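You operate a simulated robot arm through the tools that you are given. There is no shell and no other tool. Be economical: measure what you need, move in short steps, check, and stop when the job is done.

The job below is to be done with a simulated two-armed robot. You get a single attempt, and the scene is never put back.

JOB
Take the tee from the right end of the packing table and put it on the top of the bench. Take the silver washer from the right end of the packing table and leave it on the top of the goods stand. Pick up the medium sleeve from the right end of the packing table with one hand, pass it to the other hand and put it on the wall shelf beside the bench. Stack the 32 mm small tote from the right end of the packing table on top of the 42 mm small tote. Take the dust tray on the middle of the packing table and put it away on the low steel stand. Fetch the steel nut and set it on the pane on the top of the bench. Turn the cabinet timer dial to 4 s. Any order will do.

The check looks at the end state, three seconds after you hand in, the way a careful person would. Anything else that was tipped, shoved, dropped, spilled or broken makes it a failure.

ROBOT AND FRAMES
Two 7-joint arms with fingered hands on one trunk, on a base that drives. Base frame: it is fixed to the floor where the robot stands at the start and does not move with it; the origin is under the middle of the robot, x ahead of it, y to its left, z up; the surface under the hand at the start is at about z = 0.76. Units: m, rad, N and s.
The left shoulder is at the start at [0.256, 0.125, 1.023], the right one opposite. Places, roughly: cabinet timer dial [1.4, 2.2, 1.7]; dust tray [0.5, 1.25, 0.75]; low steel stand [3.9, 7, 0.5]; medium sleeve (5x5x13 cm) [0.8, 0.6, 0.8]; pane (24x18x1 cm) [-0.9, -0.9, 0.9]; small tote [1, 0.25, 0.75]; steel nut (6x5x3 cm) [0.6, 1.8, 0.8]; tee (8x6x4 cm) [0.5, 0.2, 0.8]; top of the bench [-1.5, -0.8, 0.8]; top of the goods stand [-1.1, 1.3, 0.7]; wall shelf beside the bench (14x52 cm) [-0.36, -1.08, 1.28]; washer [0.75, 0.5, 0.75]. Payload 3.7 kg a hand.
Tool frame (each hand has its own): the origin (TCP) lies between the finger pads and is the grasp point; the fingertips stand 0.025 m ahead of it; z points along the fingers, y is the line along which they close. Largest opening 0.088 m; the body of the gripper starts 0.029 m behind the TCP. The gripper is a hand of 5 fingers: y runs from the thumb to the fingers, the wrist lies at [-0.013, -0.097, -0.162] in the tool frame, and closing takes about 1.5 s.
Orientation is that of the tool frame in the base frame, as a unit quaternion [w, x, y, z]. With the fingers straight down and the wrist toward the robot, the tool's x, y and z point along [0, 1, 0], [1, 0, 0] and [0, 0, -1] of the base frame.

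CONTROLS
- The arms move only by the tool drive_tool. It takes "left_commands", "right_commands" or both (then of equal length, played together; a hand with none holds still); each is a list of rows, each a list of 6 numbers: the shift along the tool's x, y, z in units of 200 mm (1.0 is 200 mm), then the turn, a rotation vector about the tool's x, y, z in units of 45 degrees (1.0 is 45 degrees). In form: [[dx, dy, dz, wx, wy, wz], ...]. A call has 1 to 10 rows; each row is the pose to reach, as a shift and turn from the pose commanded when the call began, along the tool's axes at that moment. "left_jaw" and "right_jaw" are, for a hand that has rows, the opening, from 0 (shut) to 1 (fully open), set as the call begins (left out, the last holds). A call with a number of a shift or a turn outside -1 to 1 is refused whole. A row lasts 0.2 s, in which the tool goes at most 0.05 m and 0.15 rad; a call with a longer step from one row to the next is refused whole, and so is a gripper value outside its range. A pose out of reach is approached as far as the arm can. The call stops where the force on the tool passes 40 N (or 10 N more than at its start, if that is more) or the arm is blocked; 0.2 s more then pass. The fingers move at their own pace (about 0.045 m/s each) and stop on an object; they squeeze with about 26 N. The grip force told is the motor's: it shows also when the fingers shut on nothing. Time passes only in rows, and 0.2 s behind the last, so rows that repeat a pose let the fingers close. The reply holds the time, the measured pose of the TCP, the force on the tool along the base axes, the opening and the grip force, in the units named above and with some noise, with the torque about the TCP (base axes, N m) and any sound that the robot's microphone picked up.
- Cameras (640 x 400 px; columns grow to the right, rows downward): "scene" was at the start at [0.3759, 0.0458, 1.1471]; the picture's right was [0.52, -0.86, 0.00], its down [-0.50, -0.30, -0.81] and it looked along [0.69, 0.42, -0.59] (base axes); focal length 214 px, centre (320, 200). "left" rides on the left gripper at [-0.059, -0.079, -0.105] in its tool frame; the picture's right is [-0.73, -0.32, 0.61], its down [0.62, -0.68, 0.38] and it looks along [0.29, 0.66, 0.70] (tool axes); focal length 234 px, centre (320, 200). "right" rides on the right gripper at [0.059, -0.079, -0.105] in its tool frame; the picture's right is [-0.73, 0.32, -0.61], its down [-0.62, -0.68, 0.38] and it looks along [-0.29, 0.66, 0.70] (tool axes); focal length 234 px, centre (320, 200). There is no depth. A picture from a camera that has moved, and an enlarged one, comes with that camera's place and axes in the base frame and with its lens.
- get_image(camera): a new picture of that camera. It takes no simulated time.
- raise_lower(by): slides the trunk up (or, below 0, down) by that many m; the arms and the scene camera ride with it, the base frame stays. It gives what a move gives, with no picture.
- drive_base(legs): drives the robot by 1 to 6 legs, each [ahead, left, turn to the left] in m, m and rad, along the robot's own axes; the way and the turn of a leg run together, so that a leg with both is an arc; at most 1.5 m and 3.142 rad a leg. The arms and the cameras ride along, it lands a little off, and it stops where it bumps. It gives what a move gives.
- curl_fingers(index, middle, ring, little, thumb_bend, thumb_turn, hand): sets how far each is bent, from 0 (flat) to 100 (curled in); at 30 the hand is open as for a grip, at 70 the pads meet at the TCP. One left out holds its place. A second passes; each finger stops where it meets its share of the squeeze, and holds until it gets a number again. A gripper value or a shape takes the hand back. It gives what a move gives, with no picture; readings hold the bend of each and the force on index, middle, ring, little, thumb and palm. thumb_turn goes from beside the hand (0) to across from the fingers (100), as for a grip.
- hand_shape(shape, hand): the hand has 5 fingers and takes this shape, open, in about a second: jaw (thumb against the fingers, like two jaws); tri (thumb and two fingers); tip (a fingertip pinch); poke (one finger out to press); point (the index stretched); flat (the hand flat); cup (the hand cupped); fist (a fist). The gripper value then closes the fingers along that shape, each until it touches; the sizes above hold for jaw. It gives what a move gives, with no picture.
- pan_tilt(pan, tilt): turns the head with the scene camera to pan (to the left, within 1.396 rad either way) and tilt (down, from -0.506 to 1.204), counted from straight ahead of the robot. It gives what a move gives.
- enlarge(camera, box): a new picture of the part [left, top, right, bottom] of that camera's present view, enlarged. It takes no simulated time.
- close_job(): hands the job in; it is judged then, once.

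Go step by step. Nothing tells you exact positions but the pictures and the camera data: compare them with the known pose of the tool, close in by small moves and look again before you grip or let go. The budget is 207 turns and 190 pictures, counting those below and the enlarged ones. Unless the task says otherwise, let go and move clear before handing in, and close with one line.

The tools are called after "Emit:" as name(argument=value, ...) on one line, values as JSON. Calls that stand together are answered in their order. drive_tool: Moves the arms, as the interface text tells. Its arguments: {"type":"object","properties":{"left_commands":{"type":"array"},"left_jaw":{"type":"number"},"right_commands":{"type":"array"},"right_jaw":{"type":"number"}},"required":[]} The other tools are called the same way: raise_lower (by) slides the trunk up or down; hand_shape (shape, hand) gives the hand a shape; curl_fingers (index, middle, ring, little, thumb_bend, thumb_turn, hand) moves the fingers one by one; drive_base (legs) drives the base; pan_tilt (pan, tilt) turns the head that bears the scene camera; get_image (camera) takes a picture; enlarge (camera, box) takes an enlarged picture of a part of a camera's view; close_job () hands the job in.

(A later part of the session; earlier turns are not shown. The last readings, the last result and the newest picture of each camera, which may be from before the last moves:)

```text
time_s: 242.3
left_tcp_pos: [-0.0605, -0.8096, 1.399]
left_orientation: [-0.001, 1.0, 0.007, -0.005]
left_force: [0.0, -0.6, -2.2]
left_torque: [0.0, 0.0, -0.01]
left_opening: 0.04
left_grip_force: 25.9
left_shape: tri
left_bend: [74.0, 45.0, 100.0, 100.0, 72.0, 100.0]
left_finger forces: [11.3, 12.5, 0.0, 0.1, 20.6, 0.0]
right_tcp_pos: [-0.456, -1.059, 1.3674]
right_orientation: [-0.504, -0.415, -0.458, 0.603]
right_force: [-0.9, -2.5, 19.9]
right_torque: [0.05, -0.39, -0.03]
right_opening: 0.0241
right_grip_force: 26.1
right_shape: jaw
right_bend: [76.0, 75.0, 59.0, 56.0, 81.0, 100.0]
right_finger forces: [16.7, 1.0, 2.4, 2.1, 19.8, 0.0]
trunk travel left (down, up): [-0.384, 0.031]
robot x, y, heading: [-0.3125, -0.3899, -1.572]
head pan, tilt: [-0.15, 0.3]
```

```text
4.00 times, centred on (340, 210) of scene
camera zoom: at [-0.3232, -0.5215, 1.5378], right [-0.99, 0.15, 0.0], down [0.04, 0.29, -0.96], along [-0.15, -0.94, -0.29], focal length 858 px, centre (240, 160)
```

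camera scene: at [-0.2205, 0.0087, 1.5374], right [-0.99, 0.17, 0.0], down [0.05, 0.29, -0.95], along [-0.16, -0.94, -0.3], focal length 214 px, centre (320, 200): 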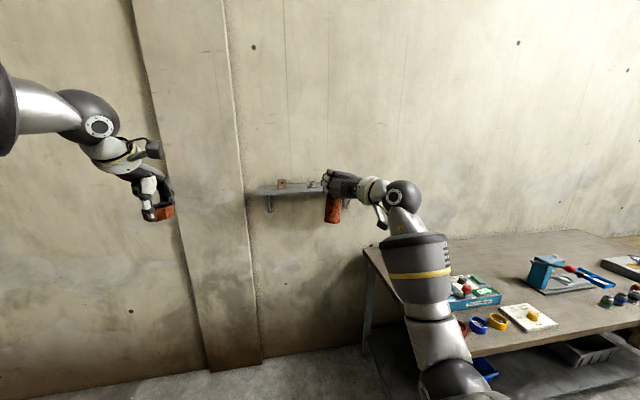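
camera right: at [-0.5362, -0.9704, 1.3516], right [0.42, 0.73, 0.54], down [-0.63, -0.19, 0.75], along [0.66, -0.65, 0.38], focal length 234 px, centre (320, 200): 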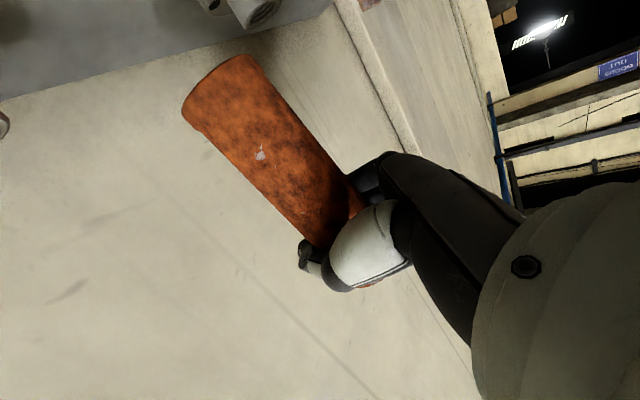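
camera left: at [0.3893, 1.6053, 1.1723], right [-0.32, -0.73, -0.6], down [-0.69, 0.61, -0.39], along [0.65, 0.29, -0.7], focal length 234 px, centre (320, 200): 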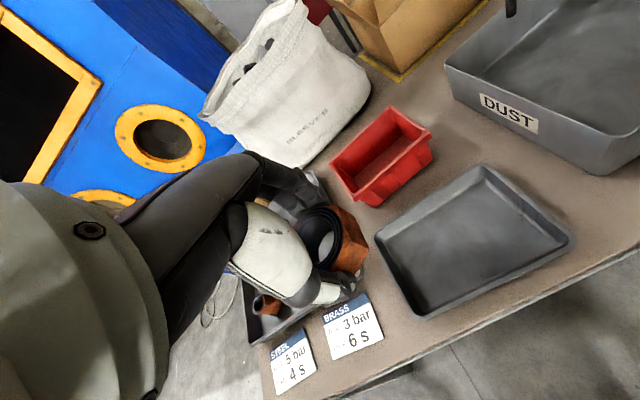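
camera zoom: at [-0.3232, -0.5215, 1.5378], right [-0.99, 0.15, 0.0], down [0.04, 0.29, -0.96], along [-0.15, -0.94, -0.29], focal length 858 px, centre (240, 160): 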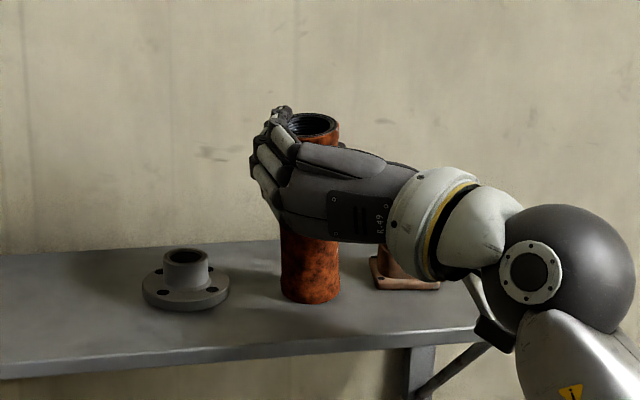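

Emit:
drive_tool(right_commands=[[-0.012, 0, 0.003, 0, 0, 0], [-0.012, 0, 0.003, 0, 0, 0], [-0.012, 0, 0.003, 0, 0, 0]])

Emit:
drive_tool(right_commands=[[0, 0, 0, 0, 0, 0], [0, 0, 0, 0, 0, 0], [0, 0, 0, 0, 0, 0], [0, 0, 0, 0, 0, 0], [0, 0, 0, 0, 0, 0], [0, 0, 0, 0, 0, 0], [0, 0, 0, 0, 0, 0]], right_jaw=1)

Emit:
enlarge(camera="scene", box=[260, 160, 420, 260])

Emit:
get_image(camera="right")

```text
time_s: 243.1
left_tcp_pos: [-0.0602, -0.8107, 1.3975]
left_orientation: [0.0, 1.0, 0.007, -0.005]
left_force: [-0.2, 0.0, -2.8]
left_torque: [-0.02, 0.0, -0.02]
left_opening: 0.04
left_grip_force: 26.0
left_shape: tri
left_bend: [74.0, 45.0, 100.0, 100.0, 72.0, 100.0]
left_finger forces: [11.3, 12.5, 0.1, 0.0, 20.6, 0.1]
right_tcp_pos: [-0.4554, -1.0606, 1.3667]
right_orientation: [-0.504, -0.417, -0.46, 0.601]
right_force: [-0.4, -2.3, 15.4]
right_torque: [0.06, -0.26, -0.06]
right_opening: 0.0242
right_grip_force: 25.8
right_shape: jaw
right_bend: [76.0, 75.0, 59.0, 56.0, 81.0, 100.0]
right_finger forces: [16.3, 1.0, 2.6, 1.5, 19.5, 0.0]
trunk travel left (down, up): [-0.384, 0.031]
robot x, y, heading: [-0.3139, -0.3923, -1.576]
head pan, tilt: [-0.15, 0.3]
```

```text
time_s: 244.7
left_tcp_pos: [-0.0605, -0.8118, 1.3969]
left_orientation: [-0.002, 1.0, 0.007, -0.004]
left_force: [-0.3, -0.5, -1.8]
left_torque: [0.01, 0.02, 0.0]
left_opening: 0.0401
left_grip_force: 25.6
left_shape: tri
left_bend: [74.0, 45.0, 100.0, 100.0, 72.0, 100.0]
left_finger forces: [11.3, 12.7, 0.0, 0.0, 20.6, 0.1]
right_tcp_pos: [-0.4556, -1.0613, 1.3674]
right_orientation: [-0.502, -0.416, -0.461, 0.602]
right_force: [1.5, -0.4, 1.4]
right_torque: [0.01, -0.02, 0.01]
right_opening: 0.0874
right_grip_force: 0.0
right_shape: jaw
right_bend: [30.0, 30.0, 30.0, 30.0, 30.0, 98.0]
right_finger forces: [0.0, 0.0, 0.0, 0.1, 0.0, 0.0]
trunk travel left (down, up): [-0.384, 0.031]
robot x, y, heading: [-0.312, -0.3871, -1.571]
head pan, tilt: [-0.15, 0.3]
```

```text
4.00 times, centred on (340, 210) of scene
camera zoom: at [-0.3237, -0.5231, 1.5375], right [-0.99, 0.15, 0.0], down [0.04, 0.29, -0.96], along [-0.15, -0.94, -0.3], focal length 858 px, centre (240, 160)
```

zoom: 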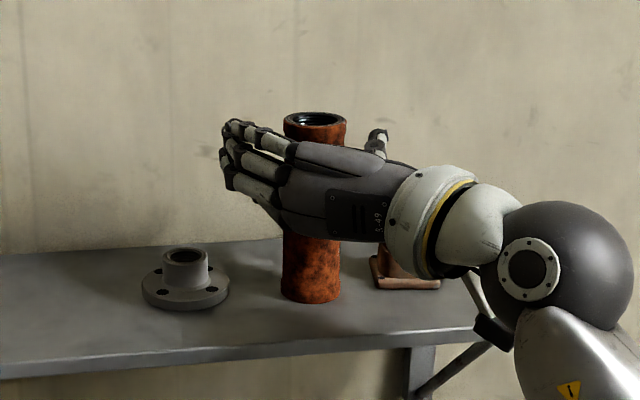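

```text
50 pictures are left
camera right: at [-0.5386, -0.9687, 1.2959], right [0.45, 0.73, 0.52], down [-0.6, -0.19, 0.78], along [0.67, -0.66, 0.35], focal length 234 px, centre (320, 200)
```

right: 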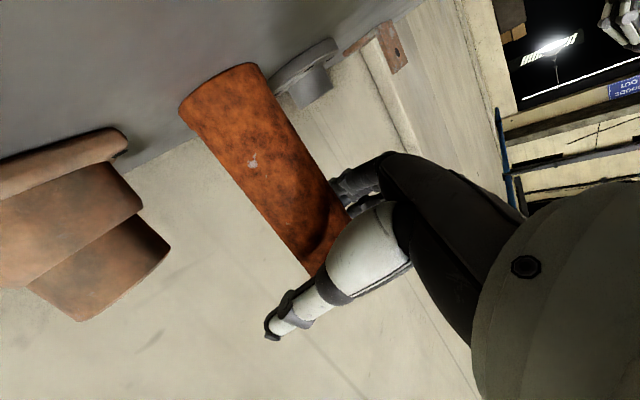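

The sleeve stands upright on the shelf. I'll withdraw the hand straight back.

Emit:
drive_tool(right_commands=[[-0.03, -0.01, -0.13, 0, 0, 0], [-0.07, -0.02, -0.3, 0, 0, 0], [-0.11, -0.03, -0.48, 0, 0, 0], [-0.15, -0.04, -0.66, 0, 0, 0], [-0.19, -0.05, -0.84, 0, 0, 0]])

Emit:
drive_base(legs=[[-0.3, 0, 0]])

Emit:
enlarge(camera="scene", box=[220, 130, 420, 260])

```text
time_s: 245.9
left_tcp_pos: [-0.0606, -0.8105, 1.3982]
left_orientation: [-0.001, 1.0, 0.008, -0.003]
left_force: [-0.3, -0.1, -2.4]
left_torque: [0.02, 0.02, -0.03]
left_opening: 0.04
left_grip_force: 26.0
left_shape: tri
left_bend: [74.0, 45.0, 100.0, 100.0, 72.0, 100.0]
left_finger forces: [11.3, 12.7, 0.1, 0.0, 20.6, 0.0]
right_tcp_pos: [-0.4556, -0.8863, 1.3636]
right_orientation: [-0.503, -0.417, -0.46, 0.601]
right_force: [-0.6, -0.2, 0.2]
right_torque: [0.0, 0.0, -0.01]
right_opening: 0.0877
right_grip_force: 0.0
right_shape: jaw
right_bend: [30.0, 30.0, 30.0, 30.0, 30.0, 98.0]
right_finger forces: [0.0, 0.0, 0.0, 0.0, 0.0, 0.0]
trunk travel left (down, up): [-0.384, 0.031]
robot x, y, heading: [-0.3114, -0.3901, -1.575]
head pan, tilt: [-0.15, 0.3]
```

```text
time_s: 247.9
left_tcp_pos: [-0.0598, -0.5202, 1.3978]
left_orientation: [-0.001, 1.0, 0.008, -0.003]
left_force: [-0.2, 0.1, -1.5]
left_torque: [0.01, 0.05, -0.03]
left_opening: 0.0398
left_grip_force: 25.8
left_shape: tri
left_bend: [74.0, 45.0, 100.0, 100.0, 72.0, 100.0]
left_finger forces: [11.4, 12.7, 0.1, 0.1, 20.7, 0.0]
right_tcp_pos: [-0.4548, -0.5934, 1.3637]
right_orientation: [-0.502, -0.416, -0.46, 0.602]
right_force: [-0.5, 0.5, 0.2]
right_torque: [0.01, 0.01, 0.05]
right_opening: 0.0876
right_grip_force: 0.0
right_shape: jaw
right_bend: [30.0, 30.0, 30.0, 30.0, 30.0, 98.0]
right_finger forces: [0.0, 0.0, 0.1, 0.0, 0.0, 0.0]
trunk travel left (down, up): [-0.384, 0.031]
robot x, y, heading: [-0.3121, -0.1019, -1.573]
head pan, tilt: [-0.15, 0.3]
```

```text
3.08 times, centred on (320, 195) of scene
camera zoom: at [-0.3229, -0.2305, 1.5375], right [-0.99, 0.15, 0.0], down [0.05, 0.29, -0.96], along [-0.15, -0.94, -0.3], focal length 660 px, centre (320, 215)
```

zoom: 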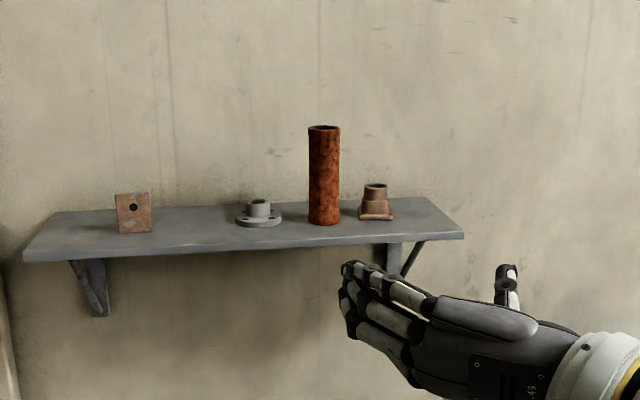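

Sleeve done. Next the nut: I'll drive right in front of the bench, lower the trunk partly and look at the pane.

Emit:
drive_base(legs=[[0.02, -0.7, 0]])

Emit:
raise_lower(by=-0.15)

Emit:
pan_tilt(pan=0.15, tilt=0.75)

Emit:
get_image(camera="scene")

```text
time_s: 254.2
left_tcp_pos: [-0.7239, -0.5388, 1.396]
left_orientation: [-0.002, 1.0, 0.011, -0.004]
left_force: [-0.5, -0.3, -2.5]
left_torque: [0.03, 0.03, 0.01]
left_opening: 0.0394
left_grip_force: 26.6
left_shape: tri
left_bend: [74.0, 45.0, 100.0, 100.0, 72.0, 100.0]
left_finger forces: [11.3, 12.7, 0.0, 0.1, 20.6, 0.0]
right_tcp_pos: [-1.1197, -0.6154, 1.3638]
right_orientation: [-0.504, -0.416, -0.462, 0.599]
right_force: [-0.1, 0.0, -1.1]
right_torque: [0.02, -0.02, -0.01]
right_opening: 0.0878
right_grip_force: 0.0
right_shape: jaw
right_bend: [30.0, 30.0, 30.0, 30.0, 30.0, 98.0]
right_finger forces: [0.0, 0.0, 0.0, 0.1, 0.1, 0.0]
trunk travel left (down, up): [-0.384, 0.031]
robot x, y, heading: [-0.9746, -0.123, -1.565]
head pan, tilt: [-0.15, 0.3]
```

```text
time_s: 255.9
left_tcp_pos: [-0.7245, -0.5372, 1.2459]
left_orientation: [0.0, 1.0, 0.011, -0.004]
left_force: [-0.1, 0.2, -1.9]
left_torque: [-0.03, 0.02, 0.03]
left_opening: 0.0395
left_grip_force: 25.8
left_shape: tri
left_bend: [74.0, 45.0, 100.0, 100.0, 72.0, 100.0]
left_finger forces: [11.3, 12.7, 0.0, 0.1, 20.6, 0.0]
right_tcp_pos: [-1.1174, -0.6512, 1.1541]
right_orientation: [-0.475, -0.448, -0.501, 0.568]
right_force: [0.4, -0.3, 0.3]
right_torque: [0.03, 0.02, 0.01]
right_opening: 0.0879
right_grip_force: 0.0
right_shape: jaw
right_bend: [30.0, 30.0, 30.0, 30.0, 30.0, 98.0]
right_finger forces: [0.1, 0.0, 0.0, 0.0, 0.0, 0.0]
trunk travel left (down, up): [-0.234, 0.181]
robot x, y, heading: [-0.9777, -0.1223, -1.568]
head pan, tilt: [-0.15, 0.3]
```

```text
time_s: 256.8
left_tcp_pos: [-0.7237, -0.5382, 1.2475]
left_orientation: [-0.001, 1.0, 0.011, -0.003]
left_force: [0.6, -0.3, -1.7]
left_torque: [0.01, 0.03, -0.02]
left_opening: 0.0401
left_grip_force: 26.3
left_shape: tri
left_bend: [74.0, 45.0, 100.0, 100.0, 72.0, 100.0]
left_finger forces: [11.3, 12.7, 0.0, 0.0, 20.6, 0.0]
right_tcp_pos: [-1.1188, -0.6519, 1.1543]
right_orientation: [-0.475, -0.449, -0.502, 0.566]
right_force: [-0.3, 0.2, 0.4]
right_torque: [0.01, -0.02, 0.02]
right_opening: 0.0877
right_grip_force: 0.1
right_shape: jaw
right_bend: [30.0, 30.0, 30.0, 30.0, 30.0, 98.0]
right_finger forces: [0.0, 0.0, 0.0, 0.0, 0.0, 0.0]
trunk travel left (down, up): [-0.234, 0.181]
robot x, y, heading: [-0.9807, -0.1189, -1.569]
head pan, tilt: [0.15, 0.75]
```

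```text
48 pictures are left
camera scene: at [-0.9625, -0.3188, 1.3433], right [-0.99, -0.15, 0.0], down [-0.1, 0.67, -0.73], along [0.11, -0.72, -0.68], focal length 214 px, centre (320, 200)
```

scene: 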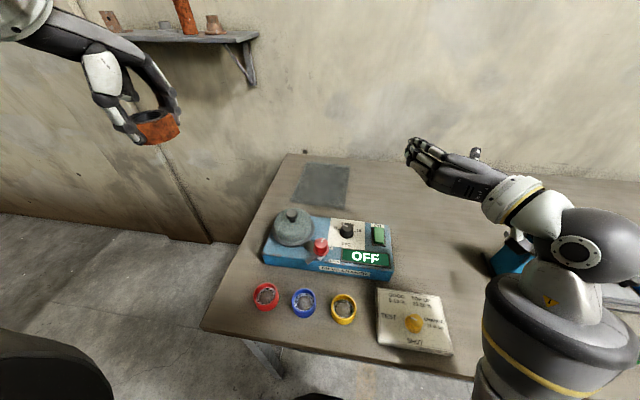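

Pane spans x −0.97…−0.795, y −1.03…−0.80. I'll raise the right arm clear of the press and bring the nut over the pane.

Emit:
drive_tool(left_commands=[[-0.14, 0.15, 0, 0, 0, 0], [-0.28, 0.3, 0, 0, 0, 0], [-0.42, 0.45, 0, 0, 0, 0], [-0.56, 0.6, 0, 0, 0, 0], [-0.7, 0.75, 0, 0, 0, 0], [-0.82, 0.9, 0, 0, 0, 0]], right_commands=[[-0.1, 0, -0.12, 0, 0, 0], [-0.2, 0, -0.25, 0, 0, 0], [-0.3, 0, -0.37, 0, 0, 0], [-0.4, 0, -0.5, 0, 0, 0], [-0.5, 0, -0.62, 0, 0, 0], [-0.6, 0, -0.75, 0, 0, 0]])

Emit:
drive_tool(left_commands=[[0, 0.15, 0.1, 0, 0, 0], [0, 0.3, 0.2, 0, 0, 0], [0, 0.45, 0.35, 0, 0, 0], [0, 0.6, 0.5, 0, 0, 0], [0, 0.75, 0.65, 0, 0, 0], [0, 0.9, 0.8, 0, 0, 0]])

Emit:
get_image(camera="scene")

Emit:
get_image(camera="left")

```text
time_s: 258.2
left_tcp_pos: [-0.8834, -0.7227, 1.2454]
left_orientation: [-0.003, 1.0, 0.011, -0.004]
left_force: [1.1, 0.5, -2.6]
left_torque: [0.01, 0.03, -0.03]
left_opening: 0.0395
left_grip_force: 26.1
left_shape: tri
left_bend: [74.0, 45.0, 100.0, 100.0, 72.0, 100.0]
left_finger forces: [11.3, 12.9, 0.0, 0.1, 20.6, 0.0]
right_tcp_pos: [-1.1095, -0.6011, 1.3596]
right_orientation: [-0.473, -0.448, -0.504, 0.566]
right_force: [0.9, 0.5, 0.2]
right_torque: [0.02, 0.01, 0.0]
right_opening: 0.0881
right_grip_force: 0.1
right_shape: jaw
right_bend: [30.0, 30.0, 30.0, 30.0, 30.0, 98.0]
right_finger forces: [0.0, 0.1, 0.0, 0.0, 0.1, 0.0]
right hand out of reach, approached as far as the arm can: row 1, 2, 3, 4, 5, 6
trunk travel left (down, up): [-0.234, 0.181]
robot x, y, heading: [-0.9755, -0.1218, -1.567]
head pan, tilt: [0.15, 0.75]
```

```text
time_s: 259.6
left_tcp_pos: [-0.8355, -0.8501, 1.0877]
left_orientation: [-0.002, 1.0, 0.01, -0.004]
left_force: [-0.3, 0.6, -2.5]
left_torque: [0.0, 0.01, -0.02]
left_opening: 0.0396
left_grip_force: 25.5
left_shape: tri
left_bend: [74.0, 45.0, 100.0, 100.0, 72.0, 100.0]
left_finger forces: [11.4, 13.2, 0.0, 0.1, 20.7, 0.0]
left hand out of reach, approached as far as the arm can: row 3, 4, 5, 6
right_tcp_pos: [-1.1119, -0.6007, 1.3605]
right_orientation: [-0.474, -0.449, -0.504, 0.566]
right_force: [0.5, 0.8, -0.5]
right_torque: [-0.02, -0.01, 0.02]
right_opening: 0.0879
right_grip_force: 0.1
right_shape: jaw
right_bend: [30.0, 30.0, 30.0, 30.0, 30.0, 98.0]
right_finger forces: [0.0, 0.0, 0.0, 0.0, 0.0, 0.0]
trunk travel left (down, up): [-0.234, 0.181]
robot x, y, heading: [-0.9769, -0.1201, -1.566]
head pan, tilt: [0.15, 0.75]
```

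```text
47 pictures are left
camera scene: at [-0.9623, -0.3199, 1.343], right [-0.99, -0.15, 0.0], down [-0.1, 0.67, -0.73], along [0.11, -0.72, -0.68], focal length 214 px, centre (320, 200)
```

scene: 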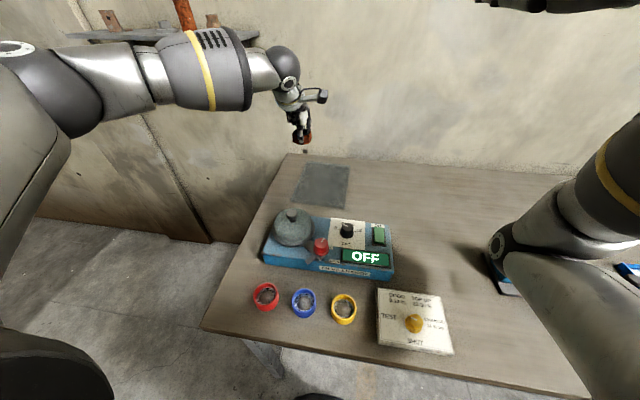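

```text
46 pictures are left
camera left: at [-0.8939, -0.7741, 1.1923], right [-0.74, 0.31, -0.6], down [0.61, 0.69, -0.39], along [0.3, -0.65, -0.7], focal length 234 px, centre (320, 200)
```

left: 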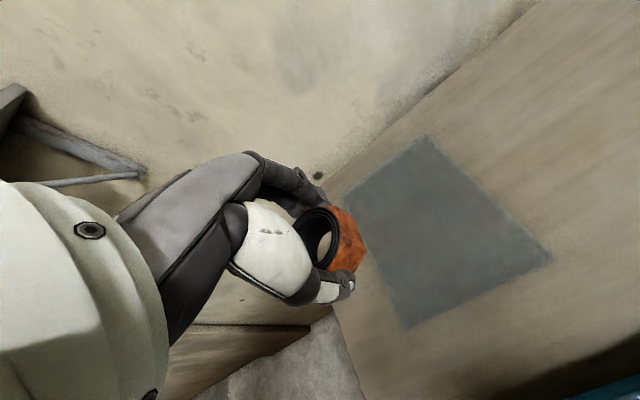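

Emit:
drive_base(legs=[[0.035, 0, 0]])

Emit:
drive_tool(left_commands=[[-0.05, 0, 0.15, 0, 0, 0], [-0.1, 0, 0.3, 0, 0, 0], [-0.15, 0, 0.45, 0, 0, 0], [-0.22, 0, 0.6, 0, 0, 0], [-0.22, 0, 0.75, 0, 0, 0]])

Emit:
get_image(camera="left")

Emit:
get_image(camera="scene")

```text
time_s: 260.5
left_tcp_pos: [-0.8355, -0.8868, 1.0889]
left_orientation: [-0.002, 1.0, 0.01, -0.004]
left_force: [0.4, -0.4, -3.0]
left_torque: [-0.01, -0.03, 0.03]
left_opening: 0.0396
left_grip_force: 26.4
left_shape: tri
left_bend: [74.0, 45.0, 100.0, 100.0, 72.0, 100.0]
left_finger forces: [11.4, 13.2, 0.0, 0.0, 20.8, 0.1]
right_tcp_pos: [-1.113, -0.6355, 1.36]
right_orientation: [-0.474, -0.448, -0.503, 0.566]
right_force: [0.3, -0.5, 0.4]
right_torque: [-0.01, 0.0, -0.02]
right_opening: 0.088
right_grip_force: 0.0
right_shape: jaw
right_bend: [30.0, 30.0, 30.0, 30.0, 30.0, 98.0]
right_finger forces: [0.0, 0.1, 0.0, 0.1, 0.1, 0.1]
trunk travel left (down, up): [-0.234, 0.181]
robot x, y, heading: [-0.9724, -0.1567, -1.565]
head pan, tilt: [0.15, 0.75]
```

```text
time_s: 261.7
left_tcp_pos: [-0.8373, -0.8433, 0.9686]
left_orientation: [0.0, 1.0, 0.009, -0.006]
left_force: [0.2, -0.1, -2.2]
left_torque: [-0.02, 0.02, -0.03]
left_opening: 0.0394
left_grip_force: 26.1
left_shape: tri
left_bend: [74.0, 45.0, 100.0, 100.0, 72.0, 100.0]
left_finger forces: [11.4, 13.1, 0.0, 0.0, 20.9, 0.0]
left hand out of reach, approached as far as the arm can: row 1, 2, 3, 4, 5
right_tcp_pos: [-1.1123, -0.6351, 1.3603]
right_orientation: [-0.474, -0.449, -0.503, 0.566]
right_force: [0.1, -0.8, -0.7]
right_torque: [0.0, 0.01, 0.0]
right_opening: 0.0878
right_grip_force: 0.0
right_shape: jaw
right_bend: [30.0, 30.0, 30.0, 30.0, 30.0, 98.0]
right_finger forces: [0.0, 0.0, 0.0, 0.0, 0.1, 0.1]
trunk travel left (down, up): [-0.234, 0.181]
robot x, y, heading: [-0.9779, -0.1575, -1.562]
head pan, tilt: [0.15, 0.75]
```

```text
45 pictures are left
camera left: at [-0.8956, -0.7666, 1.0742], right [-0.74, 0.31, -0.6], down [0.61, 0.69, -0.39], along [0.29, -0.65, -0.7], focal length 234 px, centre (320, 200)
```

left: 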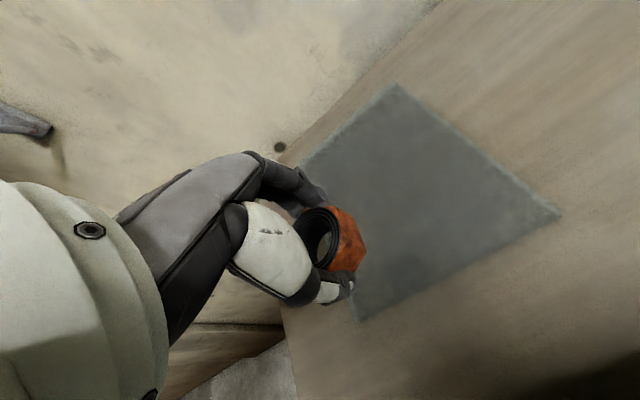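

```text
44 pictures are left
camera scene: at [-0.9622, -0.354, 1.3431], right [-0.99, -0.15, 0.0], down [-0.1, 0.67, -0.73], along [0.11, -0.72, -0.68], focal length 214 px, centre (320, 200)
```

scene: 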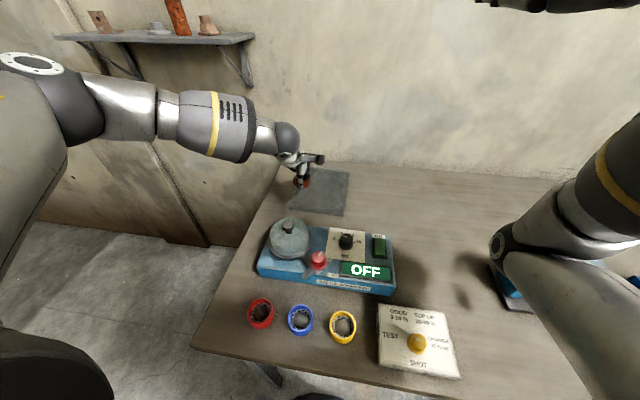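

The nut would land near the pane's corner, so I'll shift the base 6 cm right and 3 cm ahead.

Emit:
drive_base(legs=[[0, -0.055, 0], [0.03, 0, 0]])

Emit:
drive_tool(left_commands=[[0, 0.02, 0.1, 0, 0, 0], [0, 0.04, 0.2, 0, 0, 0], [0, 0.04, 0.3, 0, 0, 0]])

Emit:
get_image(camera="left")

```text
time_s: 263.2
left_tcp_pos: [-0.8904, -0.8744, 0.9685]
left_orientation: [-0.002, 1.0, 0.01, -0.005]
left_force: [0.3, 0.6, -2.3]
left_torque: [0.03, -0.01, 0.02]
left_opening: 0.0394
left_grip_force: 25.9
left_shape: tri
left_bend: [74.0, 45.0, 100.0, 100.0, 72.0, 100.0]
left_finger forces: [11.3, 13.2, 0.0, 0.1, 20.7, 0.0]
right_tcp_pos: [-1.1649, -0.6662, 1.3605]
right_orientation: [-0.475, -0.448, -0.503, 0.566]
right_force: [0.4, 0.0, -0.4]
right_torque: [0.0, 0.01, 0.02]
right_opening: 0.0877
right_grip_force: 0.2
right_shape: jaw
right_bend: [30.0, 30.0, 30.0, 30.0, 30.0, 98.0]
right_finger forces: [0.1, 0.1, 0.1, 0.0, 0.1, 0.1]
trunk travel left (down, up): [-0.234, 0.181]
robot x, y, heading: [-1.0291, -0.187, -1.567]
head pan, tilt: [0.15, 0.75]
```

```text
time_s: 264.1
left_tcp_pos: [-0.8732, -0.8621, 0.9306]
left_orientation: [0.0, 1.0, 0.009, -0.006]
left_force: [0.7, 0.3, -2.0]
left_torque: [0.01, 0.04, 0.0]
left_opening: 0.0392
left_grip_force: 26.1
left_shape: tri
left_bend: [74.0, 45.0, 100.0, 100.0, 72.0, 100.0]
left_finger forces: [11.2, 13.2, 0.0, 0.1, 20.8, 0.0]
left hand out of reach, approached as far as the arm can: row 1, 2, 3
right_tcp_pos: [-1.1637, -0.6645, 1.3602]
right_orientation: [-0.474, -0.448, -0.503, 0.567]
right_force: [-0.8, -0.2, -0.1]
right_torque: [-0.01, -0.02, 0.01]
right_opening: 0.088
right_grip_force: 0.1
right_shape: jaw
right_bend: [30.0, 30.0, 30.0, 30.0, 30.0, 98.0]
right_finger forces: [0.0, 0.1, 0.2, 0.0, 0.0, 0.1]
trunk travel left (down, up): [-0.234, 0.181]
robot x, y, heading: [-1.0285, -0.184, -1.575]
head pan, tilt: [0.15, 0.75]
```

```text
43 pictures are left
camera left: at [-0.931, -0.785, 1.0364], right [-0.74, 0.31, -0.6], down [0.61, 0.69, -0.39], along [0.29, -0.65, -0.7], focal length 234 px, centre (320, 200)
```

left: 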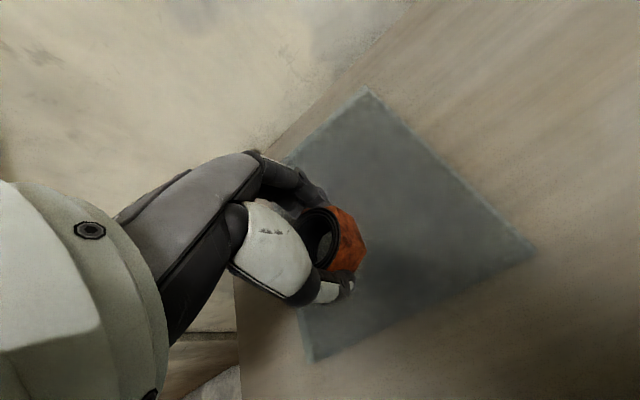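

Emit:
pan_tilt(pan=-0.5, tilt=0.75)

Emit:
get_image(camera="scene")

```text
time_s: 265.1
left_tcp_pos: [-0.8722, -0.8623, 0.9315]
left_orientation: [0.0, 1.0, 0.01, -0.005]
left_force: [-0.3, 0.7, -1.9]
left_torque: [-0.03, 0.01, 0.02]
left_opening: 0.0392
left_grip_force: 25.7
left_shape: tri
left_bend: [74.0, 45.0, 100.0, 100.0, 72.0, 100.0]
left_finger forces: [11.3, 13.1, 0.0, 0.1, 20.6, 0.0]
right_tcp_pos: [-1.1651, -0.664, 1.3606]
right_orientation: [-0.474, -0.449, -0.503, 0.566]
right_force: [-0.8, -1.0, 0.3]
right_torque: [0.01, -0.03, 0.0]
right_opening: 0.088
right_grip_force: 0.1
right_shape: jaw
right_bend: [30.0, 30.0, 30.0, 30.0, 30.0, 98.0]
right_finger forces: [0.0, 0.0, 0.0, 0.0, 0.1, 0.0]
trunk travel left (down, up): [-0.234, 0.181]
robot x, y, heading: [-1.0287, -0.1868, -1.562]
head pan, tilt: [-0.499, 0.75]
```

```text
42 pictures are left
camera scene: at [-1.0668, -0.3746, 1.3432], right [-0.88, 0.47, 0.0], down [0.32, 0.6, -0.73], along [-0.35, -0.64, -0.68], focal length 214 px, centre (320, 200)
```

scene: 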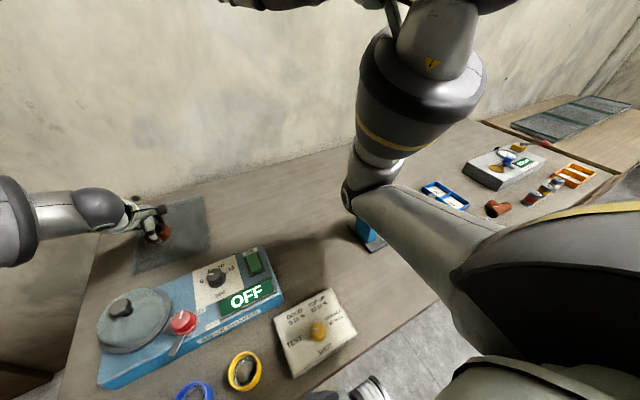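

The right elbow is too close to the press, so I'll raise the nut, shift the base 12 cm left, lower the trunk a bit for reach and try again.

Emit:
drive_tool(left_commands=[[0, 0, -0.2, 0, 0, 0], [0, 0, -0.4, 0, 0, 0], [0, 0, -0.65, 0, 0, 0]])

Emit:
drive_base(legs=[[0, 0.13, 0]])

Emit:
raise_lower(by=-0.09)

Emit:
drive_tool(left_commands=[[-0.15, 0, 0, 0, 0, 0], [-0.3, 0, 0, 0, 0, 0], [-0.45, 0.03, 0, 0, 0, 0], [-0.6, 0.06, 0, 0, 0, 0], [-0.65, 0.08, 0, 0, 0, 0]])

```text
time_s: 265.9
left_tcp_pos: [-0.8744, -0.8608, 1.0639]
left_orientation: [-0.001, 1.0, 0.009, -0.004]
left_force: [1.1, 0.7, -1.6]
left_torque: [-0.02, 0.02, 0.0]
left_opening: 0.039
left_grip_force: 25.7
left_shape: tri
left_bend: [74.0, 45.0, 100.0, 100.0, 72.0, 100.0]
left_finger forces: [11.3, 13.1, 0.1, 0.1, 20.5, 0.1]
right_tcp_pos: [-1.1649, -0.6628, 1.3615]
right_orientation: [-0.475, -0.448, -0.502, 0.567]
right_force: [0.7, 1.2, -0.1]
right_torque: [0.01, 0.01, -0.02]
right_opening: 0.0878
right_grip_force: 0.1
right_shape: jaw
right_bend: [30.0, 30.0, 30.0, 30.0, 30.0, 98.0]
right_finger forces: [0.0, 0.0, 0.0, 0.1, 0.1, 0.0]
trunk travel left (down, up): [-0.234, 0.181]
robot x, y, heading: [-1.0279, -0.1864, -1.569]
head pan, tilt: [-0.499, 0.75]
```

```text
time_s: 267.0
left_tcp_pos: [-0.8494, -0.8615, 1.0616]
left_orientation: [-0.003, 1.0, 0.007, -0.005]
left_force: [-0.2, 0.4, -2.0]
left_torque: [-0.01, -0.03, 0.03]
left_opening: 0.0393
left_grip_force: 26.0
left_shape: tri
left_bend: [74.0, 45.0, 100.0, 100.0, 72.0, 100.0]
left_finger forces: [11.5, 13.1, 0.1, 0.0, 20.7, 0.1]
right_tcp_pos: [-1.1395, -0.661, 1.3597]
right_orientation: [-0.474, -0.449, -0.501, 0.568]
right_force: [-0.6, 0.5, 0.4]
right_torque: [-0.01, -0.02, 0.03]
right_opening: 0.088
right_grip_force: 0.1
right_shape: jaw
right_bend: [30.0, 30.0, 30.0, 30.0, 30.0, 98.0]
right_finger forces: [0.0, 0.1, 0.1, 0.1, 0.1, 0.0]
trunk travel left (down, up): [-0.234, 0.181]
robot x, y, heading: [-1.0017, -0.1816, -1.576]
head pan, tilt: [-0.499, 0.75]
stopped in leg 1: the robot was blocked; the commanded pose is now the measured one
```

```text
time_s: 268.2
left_tcp_pos: [-0.8334, -0.8205, 1.0332]
left_orientation: [0.039, 0.999, 0.003, -0.015]
left_force: [0.9, -1.6, -3.3]
left_torque: [0.07, 0.03, -0.01]
left_opening: 0.0389
left_grip_force: 26.0
left_shape: tri
left_bend: [74.0, 45.0, 100.0, 100.0, 72.0, 100.0]
left_finger forces: [11.4, 13.2, 0.0, 0.0, 20.6, 0.0]
right_tcp_pos: [-1.1246, -0.6876, 1.2836]
right_orientation: [-0.449, -0.456, -0.51, 0.575]
right_force: [-1.5, -0.1, -4.9]
right_torque: [-0.4, -0.11, 0.17]
right_opening: 0.0879
right_grip_force: 0.1
right_shape: jaw
right_bend: [30.0, 30.0, 30.0, 30.0, 30.0, 98.0]
right_finger forces: [0.0, 0.0, 0.0, 0.0, 0.0, 0.0]
trunk travel left (down, up): [-0.157, 0.259]
robot x, y, heading: [-0.9994, -0.1773, -1.588]
head pan, tilt: [-0.499, 0.75]
stopped: the arm was blocked; the commanded pose is now the measured one
```

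```text
time_s: 269.6
left_tcp_pos: [-0.9364, -0.8354, 1.0307]
left_orientation: [0.037, 0.999, 0.004, -0.013]
left_force: [0.8, 0.0, -2.4]
left_torque: [0.02, 0.0, 0.02]
left_opening: 0.039
left_grip_force: 26.0
left_shape: tri
left_bend: [74.0, 45.0, 100.0, 100.0, 72.0, 100.0]
left_finger forces: [11.3, 13.2, 0.0, 0.1, 20.5, 0.0]
left hand out of reach, approached as far as the arm can: row 4, 5
right_tcp_pos: [-1.1263, -0.69, 1.2874]
right_orientation: [-0.453, -0.451, -0.506, 0.579]
right_force: [0.1, -1.0, -0.3]
right_torque: [0.0, 0.04, 0.04]
right_opening: 0.0878
right_grip_force: 0.1
right_shape: jaw
right_bend: [30.0, 30.0, 30.0, 30.0, 30.0, 98.0]
right_finger forces: [0.0, 0.0, 0.0, 0.0, 0.0, 0.0]
trunk travel left (down, up): [-0.157, 0.259]
robot x, y, heading: [-0.998, -0.1788, -1.578]
head pan, tilt: [-0.499, 0.75]
stopped in row 5 (left hand): the arm was blocked; the commanded pose is now the measured one
```

Something was blocked; I'll stop and look before doing anything else.

Emit:
get_image(camera="scene")

Emit:
get_image(camera="right")

```text
41 pictures are left
camera scene: at [-1.0193, -0.4122, 1.2707], right [-0.87, 0.49, 0.0], down [0.32, 0.57, -0.75], along [-0.37, -0.66, -0.66], focal length 214 px, centre (320, 200)
```

scene: 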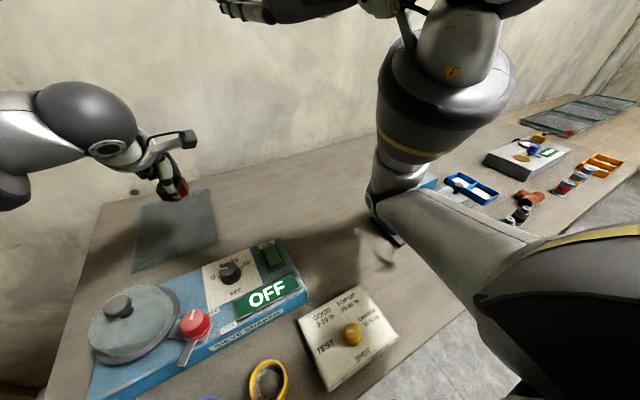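

```text
40 pictures are left
camera right: at [-1.2077, -0.5859, 1.235], right [0.49, 0.63, 0.61], down [-0.58, -0.29, 0.76], along [0.65, -0.72, 0.22], focal length 234 px, centre (320, 200)
```

right: 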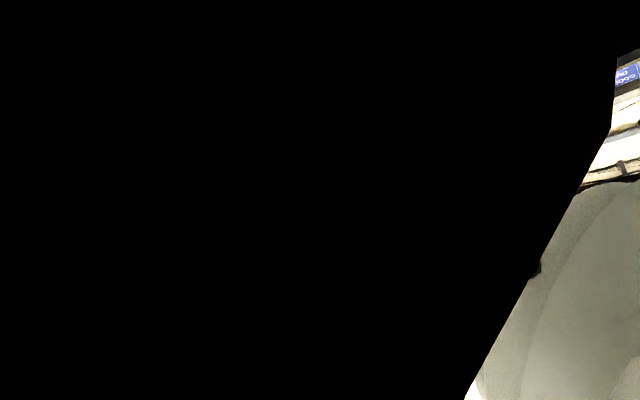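

The right elbow hangs over the press, so I'll raise the trunk again and back straight out to reconfigure the right arm.

Emit:
raise_lower(by=0.1)

Emit:
drive_base(legs=[[-0.35, 0, 0]])

Emit:
get_image(camera="scene")

```text
time_s: 270.9
left_tcp_pos: [-0.9542, -0.7997, 1.2536]
left_orientation: [0.153, 0.988, 0.003, -0.006]
left_force: [0.0, 1.5, -1.5]
left_torque: [0.02, 0.03, 0.0]
left_opening: 0.0389
left_grip_force: 26.4
left_shape: tri
left_bend: [74.0, 45.0, 100.0, 100.0, 72.0, 100.0]
left_finger forces: [11.3, 13.1, 0.0, 0.0, 20.9, 0.0]
right_tcp_pos: [-1.15, -0.731, 1.3566]
right_orientation: [-0.448, -0.468, -0.517, 0.559]
right_force: [-0.6, -0.1, 0.2]
right_torque: [0.03, -0.01, 0.04]
right_opening: 0.0878
right_grip_force: 0.0
right_shape: jaw
right_bend: [30.0, 30.0, 30.0, 30.0, 30.0, 98.0]
right_finger forces: [0.0, 0.0, 0.1, 0.1, 0.0, 0.0]
trunk travel left (down, up): [-0.257, 0.159]
robot x, y, heading: [-0.9973, -0.1847, -1.582]
head pan, tilt: [-0.499, 0.75]
```

```text
time_s: 273.2
left_tcp_pos: [-0.9472, -0.4548, 1.2511]
left_orientation: [0.153, 0.988, 0.005, -0.008]
left_force: [-0.3, -0.5, -2.4]
left_torque: [0.02, -0.03, 0.0]
left_opening: 0.0388
left_grip_force: 25.6
left_shape: tri
left_bend: [74.0, 45.0, 100.0, 100.0, 72.0, 100.0]
left_finger forces: [11.3, 13.1, 0.0, 0.0, 20.9, 0.1]
right_tcp_pos: [-1.1425, -0.3846, 1.3571]
right_orientation: [-0.447, -0.468, -0.518, 0.56]
right_force: [0.9, -0.7, 0.2]
right_torque: [0.03, 0.0, -0.01]
right_opening: 0.0878
right_grip_force: 0.0
right_shape: jaw
right_bend: [30.0, 30.0, 30.0, 30.0, 30.0, 98.0]
right_finger forces: [0.0, 0.0, 0.0, 0.0, 0.1, 0.0]
trunk travel left (down, up): [-0.257, 0.159]
robot x, y, heading: [-0.9955, 0.1657, -1.58]
head pan, tilt: [-0.499, 0.75]
```

```text
39 pictures are left
camera scene: at [-1.0363, 0.0002, 1.3669], right [-0.87, 0.49, 0.0], down [0.33, 0.6, -0.73], along [-0.36, -0.64, -0.68], focal length 214 px, centre (320, 200)
```

scene: 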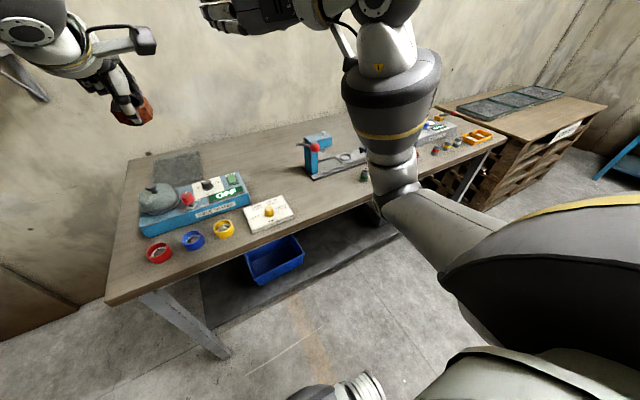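

Emit:
enlarge(camera="scene", box=[270, 120, 390, 200])

```text
5.00 times, centred on (330, 160) of scene
camera zoom: at [-1.0363, 0.0002, 1.3669], right [-0.87, 0.49, 0.0], down [0.33, 0.6, -0.73], along [-0.36, -0.64, -0.68], focal length 1072 px, centre (270, 400)
```

zoom: 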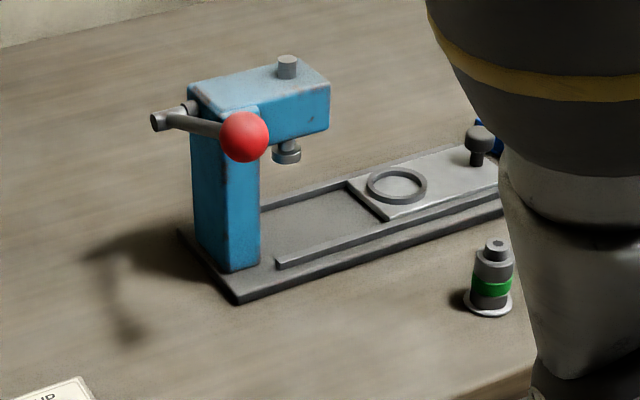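

The press and everything else is undisturbed. With room here, I'll lower the trunk for reach and swing the right arm out to the side.

Emit:
raise_lower(by=-0.2)

Emit:
drive_tool(left_commands=[[0, 0, -0.1, 0, 0, 0], [0, 0, -0.2, 0, 0, 0], [0, 0, -0.2, 0, 0, 0], [0, 0, -0.2, 0, 0, 0], [0, 0, -0.2, 0, 0, 0], [0, 0, -0.2, 0, 0, 0]], right_commands=[[0, -0.1, -0.12, 0, -0.15, 0], [0, -0.25, -0.25, 0, -0.3, 0], [0, -0.4, -0.4, 0, -0.45, 0], [0, -0.55, -0.55, 0, -0.6, 0], [0, -0.7, -0.7, 0, -0.75, 0], [0, -0.85, -0.85, 0, -0.9, 0]])

```text
time_s: 275.4
left_tcp_pos: [-0.9148, -0.4811, 1.0284]
left_orientation: [0.122, 0.99, 0.066, 0.007]
left_force: [-0.4, 0.1, -3.2]
left_torque: [0.03, 0.01, 0.03]
left_opening: 0.0388
left_grip_force: 26.0
left_shape: tri
left_bend: [74.0, 45.0, 100.0, 100.0, 72.0, 100.0]
left_finger forces: [11.4, 13.1, 0.0, 0.0, 20.7, 0.0]
right_tcp_pos: [-1.1438, -0.481, 1.0174]
right_orientation: [0.365, 0.536, 0.603, -0.464]
right_force: [1.1, -0.3, -0.8]
right_torque: [0.02, 0.01, 0.02]
right_opening: 0.0879
right_grip_force: 0.0
right_shape: jaw
right_bend: [30.0, 30.0, 30.0, 30.0, 30.0, 98.0]
right_finger forces: [0.0, 0.0, 0.1, 0.0, 0.0, 0.0]
trunk travel left (down, up): [-0.057, 0.359]
robot x, y, heading: [-0.9969, 0.1686, -1.583]
head pan, tilt: [-0.499, 0.75]
```

```text
time_s: 275.8
left_tcp_pos: [-0.8972, -0.4723, 1.0212]
left_orientation: [0.099, 0.992, 0.075, 0.032]
left_force: [0.2, -0.3, -1.9]
left_torque: [0.01, 0.06, 0.02]
left_opening: 0.039
left_grip_force: 25.5
left_shape: tri
left_bend: [74.0, 45.0, 100.0, 100.0, 72.0, 100.0]
left_finger forces: [11.5, 13.2, 0.0, 0.0, 20.8, 0.0]
right_tcp_pos: [-1.1627, -0.4786, 1.038]
right_orientation: [0.395, 0.512, 0.584, -0.49]
right_force: [-0.1, -0.5, 1.7]
right_torque: [0.01, -0.02, 0.0]
right_opening: 0.0878
right_grip_force: 0.1
right_shape: jaw
right_bend: [30.0, 30.0, 30.0, 30.0, 30.0, 98.0]
right_finger forces: [0.1, 0.0, 0.0, 0.0, 0.1, 0.0]
right hand out of reach, approached as far as the arm can: row 1, 2
trunk travel left (down, up): [-0.057, 0.359]
robot x, y, heading: [-0.9918, 0.1666, -1.58]
head pan, tilt: [-0.499, 0.75]
stopped in row 2 (left hand): the arm was blocked; the commanded pose is now the measured one
```

Emit:
pan_tilt(pan=0.0, tilt=0.5)

Emit:
get_image(camera="scene")

```text
time_s: 276.7
left_tcp_pos: [-0.8986, -0.4719, 1.0201]
left_orientation: [0.1, 0.992, 0.073, 0.031]
left_force: [-0.6, -0.4, -2.6]
left_torque: [0.01, 0.02, 0.02]
left_opening: 0.0389
left_grip_force: 26.2
left_shape: tri
left_bend: [74.0, 45.0, 100.0, 100.0, 72.0, 100.0]
left_finger forces: [11.6, 13.4, 0.0, 0.1, 21.1, 0.0]
right_tcp_pos: [-1.1633, -0.4817, 1.0362]
right_orientation: [0.394, 0.513, 0.584, -0.49]
right_force: [-0.1, 0.1, 0.8]
right_torque: [0.0, 0.04, 0.0]
right_opening: 0.0878
right_grip_force: 0.0
right_shape: jaw
right_bend: [30.0, 30.0, 30.0, 30.0, 30.0, 98.0]
right_finger forces: [0.1, 0.0, 0.1, 0.1, 0.0, 0.0]
trunk travel left (down, up): [-0.057, 0.359]
robot x, y, heading: [-0.9963, 0.1657, -1.582]
head pan, tilt: [0.0, 0.499]
```

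```text
37 pictures are left
camera scene: at [-0.9986, -0.2208, 1.1621], right [-1.0, 0.01, 0.0], down [0.0, 0.48, -0.88], along [-0.01, -0.88, -0.48], focal length 214 px, centre (320, 200)
```

scene: 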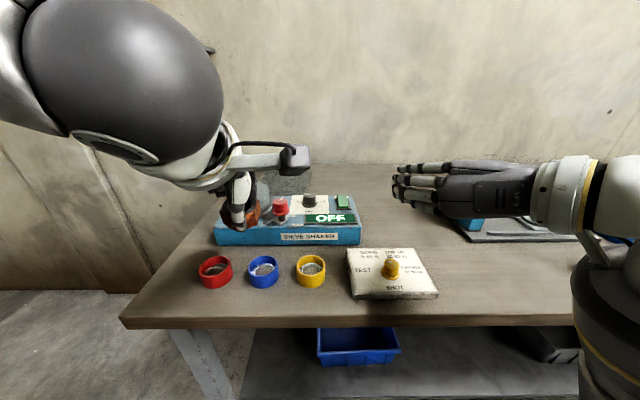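

The left wrist is near my own head. I'll move it left/forward and straighten it, and raise the right hand.

Emit:
drive_tool(left_commands=[[0.12, 0.1, 0, 0.06, 0, 0.05], [0.24, 0.2, 0, 0.12, -0.03, 0.1], [0.36, 0.3, 0, 0.18, -0.06, 0.15], [0.48, 0.4, 0, 0.25, -0.1, 0.19], [0.55, 0.5, 0, 0.25, -0.1, 0.19]], right_commands=[[-0.2, 0, 0, 0, 0, 0], [-0.4, 0, 0, 0, 0, 0], [-0.6, 0, 0, 0, 0, 0], [-0.8, 0, 0, 0, 0, 0], [-1.0, 0, 0, 0, 0, 0]])

Emit:
get_image(camera="scene")

```text
time_s: 277.9
left_tcp_pos: [-0.7747, -0.552, 1.043]
left_orientation: [0.004, 1.0, -0.002, -0.008]
left_force: [1.0, 0.1, -2.7]
left_torque: [0.05, -0.01, 0.02]
left_opening: 0.0388
left_grip_force: 25.8
left_shape: tri
left_bend: [74.0, 45.0, 100.0, 100.0, 72.0, 100.0]
left_finger forces: [11.3, 13.6, 0.0, 0.0, 20.7, 0.0]
right_tcp_pos: [-1.1316, -0.5229, 1.2286]
right_orientation: [0.394, 0.514, 0.584, -0.489]
right_force: [-0.3, 0.6, -0.1]
right_torque: [-0.01, -0.01, 0.02]
right_opening: 0.0875
right_grip_force: 0.0
right_shape: jaw
right_bend: [30.0, 30.0, 30.0, 30.0, 30.0, 98.0]
right_finger forces: [0.0, 0.0, 0.1, 0.0, 0.0, 0.1]
trunk travel left (down, up): [-0.057, 0.359]
robot x, y, heading: [-0.9938, 0.1686, -1.576]
head pan, tilt: [0.0, 0.499]
```

```text
36 pictures are left
camera scene: at [-0.9982, -0.2206, 1.1622], right [-1.0, 0.01, 0.0], down [0.0, 0.48, -0.88], along [-0.01, -0.88, -0.48], focal length 214 px, centre (320, 200)
```

scene: 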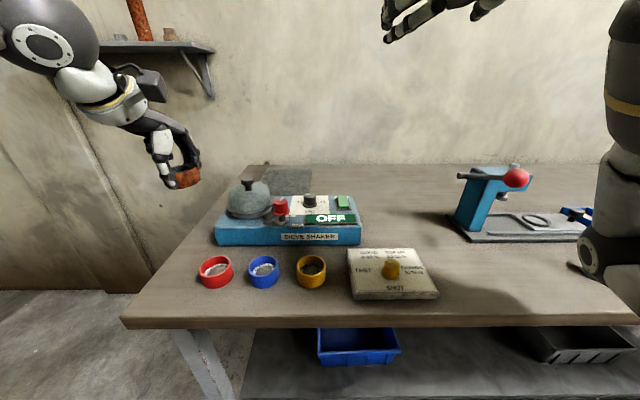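

The right elbow hangs low in this posture. I'll rotate the right hand back to finger-down (elbow-up posture) in three steps.

Emit:
drive_tool(right_commands=[[0, 0, 0, 0.1, 0.1, 0.1], [0, 0, 0, 0.2, 0.2, 0.2], [0, 0, 0, 0.3, 0.3, 0.3], [0, 0, 0, 0.4, 0.4, 0.4], [0, 0, 0, 0.5, 0.5, 0.5]])

Emit:
drive_tool(right_commands=[[0, 0, 0, 0.1, 0.1, 0.1], [0, 0, 0, 0.2, 0.2, 0.2], [0, 0, 0, 0.3, 0.3, 0.3], [0, 0, 0, 0.4, 0.4, 0.4], [0, 0, 0, 0.5, 0.5, 0.5]])

Emit:
drive_tool(right_commands=[[0, 0, 0, 0.1, 0.1, 0.1], [0, 0, 0, 0.2, 0.2, 0.2], [0, 0, 0, 0.3, 0.3, 0.3], [0, 0, 0, 0.4, 0.4, 0.4], [0, 0, 0, 0.5, 0.5, 0.5]])

Emit:
get_image(camera="scene")

```text
time_s: 279.1
left_tcp_pos: [-0.7764, -0.5525, 1.0442]
left_orientation: [0.003, 1.0, -0.002, -0.007]
left_force: [-0.4, -0.7, -1.6]
left_torque: [-0.02, -0.04, 0.02]
left_opening: 0.0387
left_grip_force: 26.6
left_shape: tri
left_bend: [74.0, 45.0, 100.0, 100.0, 72.0, 100.0]
left_finger forces: [11.3, 13.6, 0.1, 0.0, 20.6, 0.0]
right_tcp_pos: [-1.1313, -0.5258, 1.2284]
right_orientation: [0.254, 0.767, 0.433, -0.399]
right_force: [-0.4, 0.6, 0.2]
right_torque: [0.03, -0.02, -0.01]
right_opening: 0.0878
right_grip_force: 0.1
right_shape: jaw
right_bend: [30.0, 30.0, 30.0, 30.0, 30.0, 98.0]
right_finger forces: [0.0, 0.0, 0.0, 0.1, 0.0, 0.0]
trunk travel left (down, up): [-0.057, 0.359]
robot x, y, heading: [-0.9977, 0.1684, -1.582]
head pan, tilt: [0.0, 0.499]
```

```text
time_s: 280.3
left_tcp_pos: [-0.7754, -0.5531, 1.043]
left_orientation: [0.003, 1.0, -0.002, -0.008]
left_force: [0.2, 0.0, -2.6]
left_torque: [0.01, 0.03, 0.02]
left_opening: 0.0388
left_grip_force: 25.4
left_shape: tri
left_bend: [74.0, 45.0, 100.0, 100.0, 72.0, 100.0]
left_finger forces: [11.1, 13.5, 0.1, 0.1, 20.6, 0.1]
right_tcp_pos: [-1.1595, -0.5998, 1.2509]
right_orientation: [0.084, 0.932, 0.233, -0.264]
right_force: [0.2, -0.8, 0.2]
right_torque: [0.01, -0.01, 0.01]
right_opening: 0.0881
right_grip_force: 0.0
right_shape: jaw
right_bend: [30.0, 30.0, 30.0, 30.0, 30.0, 98.0]
right_finger forces: [0.0, 0.0, 0.0, 0.1, 0.1, 0.0]
right hand out of reach, approached as far as the arm can: row 3, 4, 5
trunk travel left (down, up): [-0.057, 0.359]
robot x, y, heading: [-0.9968, 0.1656, -1.58]
head pan, tilt: [0.0, 0.499]
```

```text
time_s: 281.5
left_tcp_pos: [-0.7723, -0.5512, 1.0453]
left_orientation: [0.003, 1.0, -0.001, -0.009]
left_force: [1.3, -0.2, -1.9]
left_torque: [-0.03, 0.04, 0.0]
left_opening: 0.0389
left_grip_force: 26.0
left_shape: tri
left_bend: [74.0, 45.0, 100.0, 100.0, 72.0, 100.0]
left_finger forces: [11.1, 13.6, 0.0, 0.0, 20.6, 0.1]
right_tcp_pos: [-1.1648, -0.6199, 1.2818]
right_orientation: [-0.101, 0.986, 0.045, -0.123]
right_force: [0.5, 0.3, 0.5]
right_torque: [0.0, 0.04, 0.0]
right_opening: 0.0882
right_grip_force: 0.0
right_shape: jaw
right_bend: [30.0, 30.0, 30.0, 30.0, 30.0, 98.0]
right_finger forces: [0.0, 0.0, 0.0, 0.1, 0.0, 0.0]
right hand out of reach, approached as far as the arm can: row 1, 2, 3, 4, 5
trunk travel left (down, up): [-0.057, 0.359]
robot x, y, heading: [-0.9958, 0.1662, -1.575]
head pan, tilt: [0.0, 0.499]
```

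```text
35 pictures are left
camera scene: at [-1.0133, -0.22, 1.1833], right [-0.98, 0.19, 0.0], down [0.05, 0.27, -0.96], along [-0.18, -0.94, -0.27], focal length 214 px, centre (320, 200)
```

scene: 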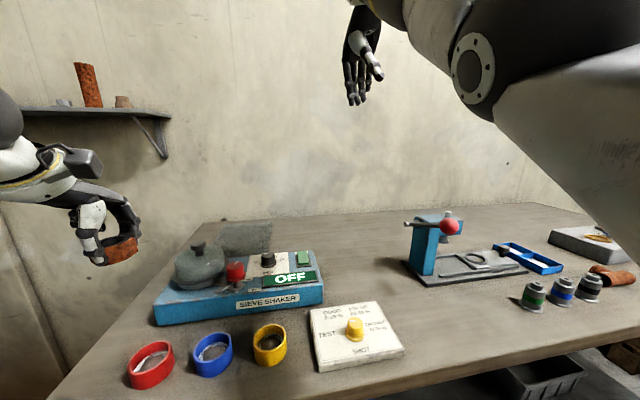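

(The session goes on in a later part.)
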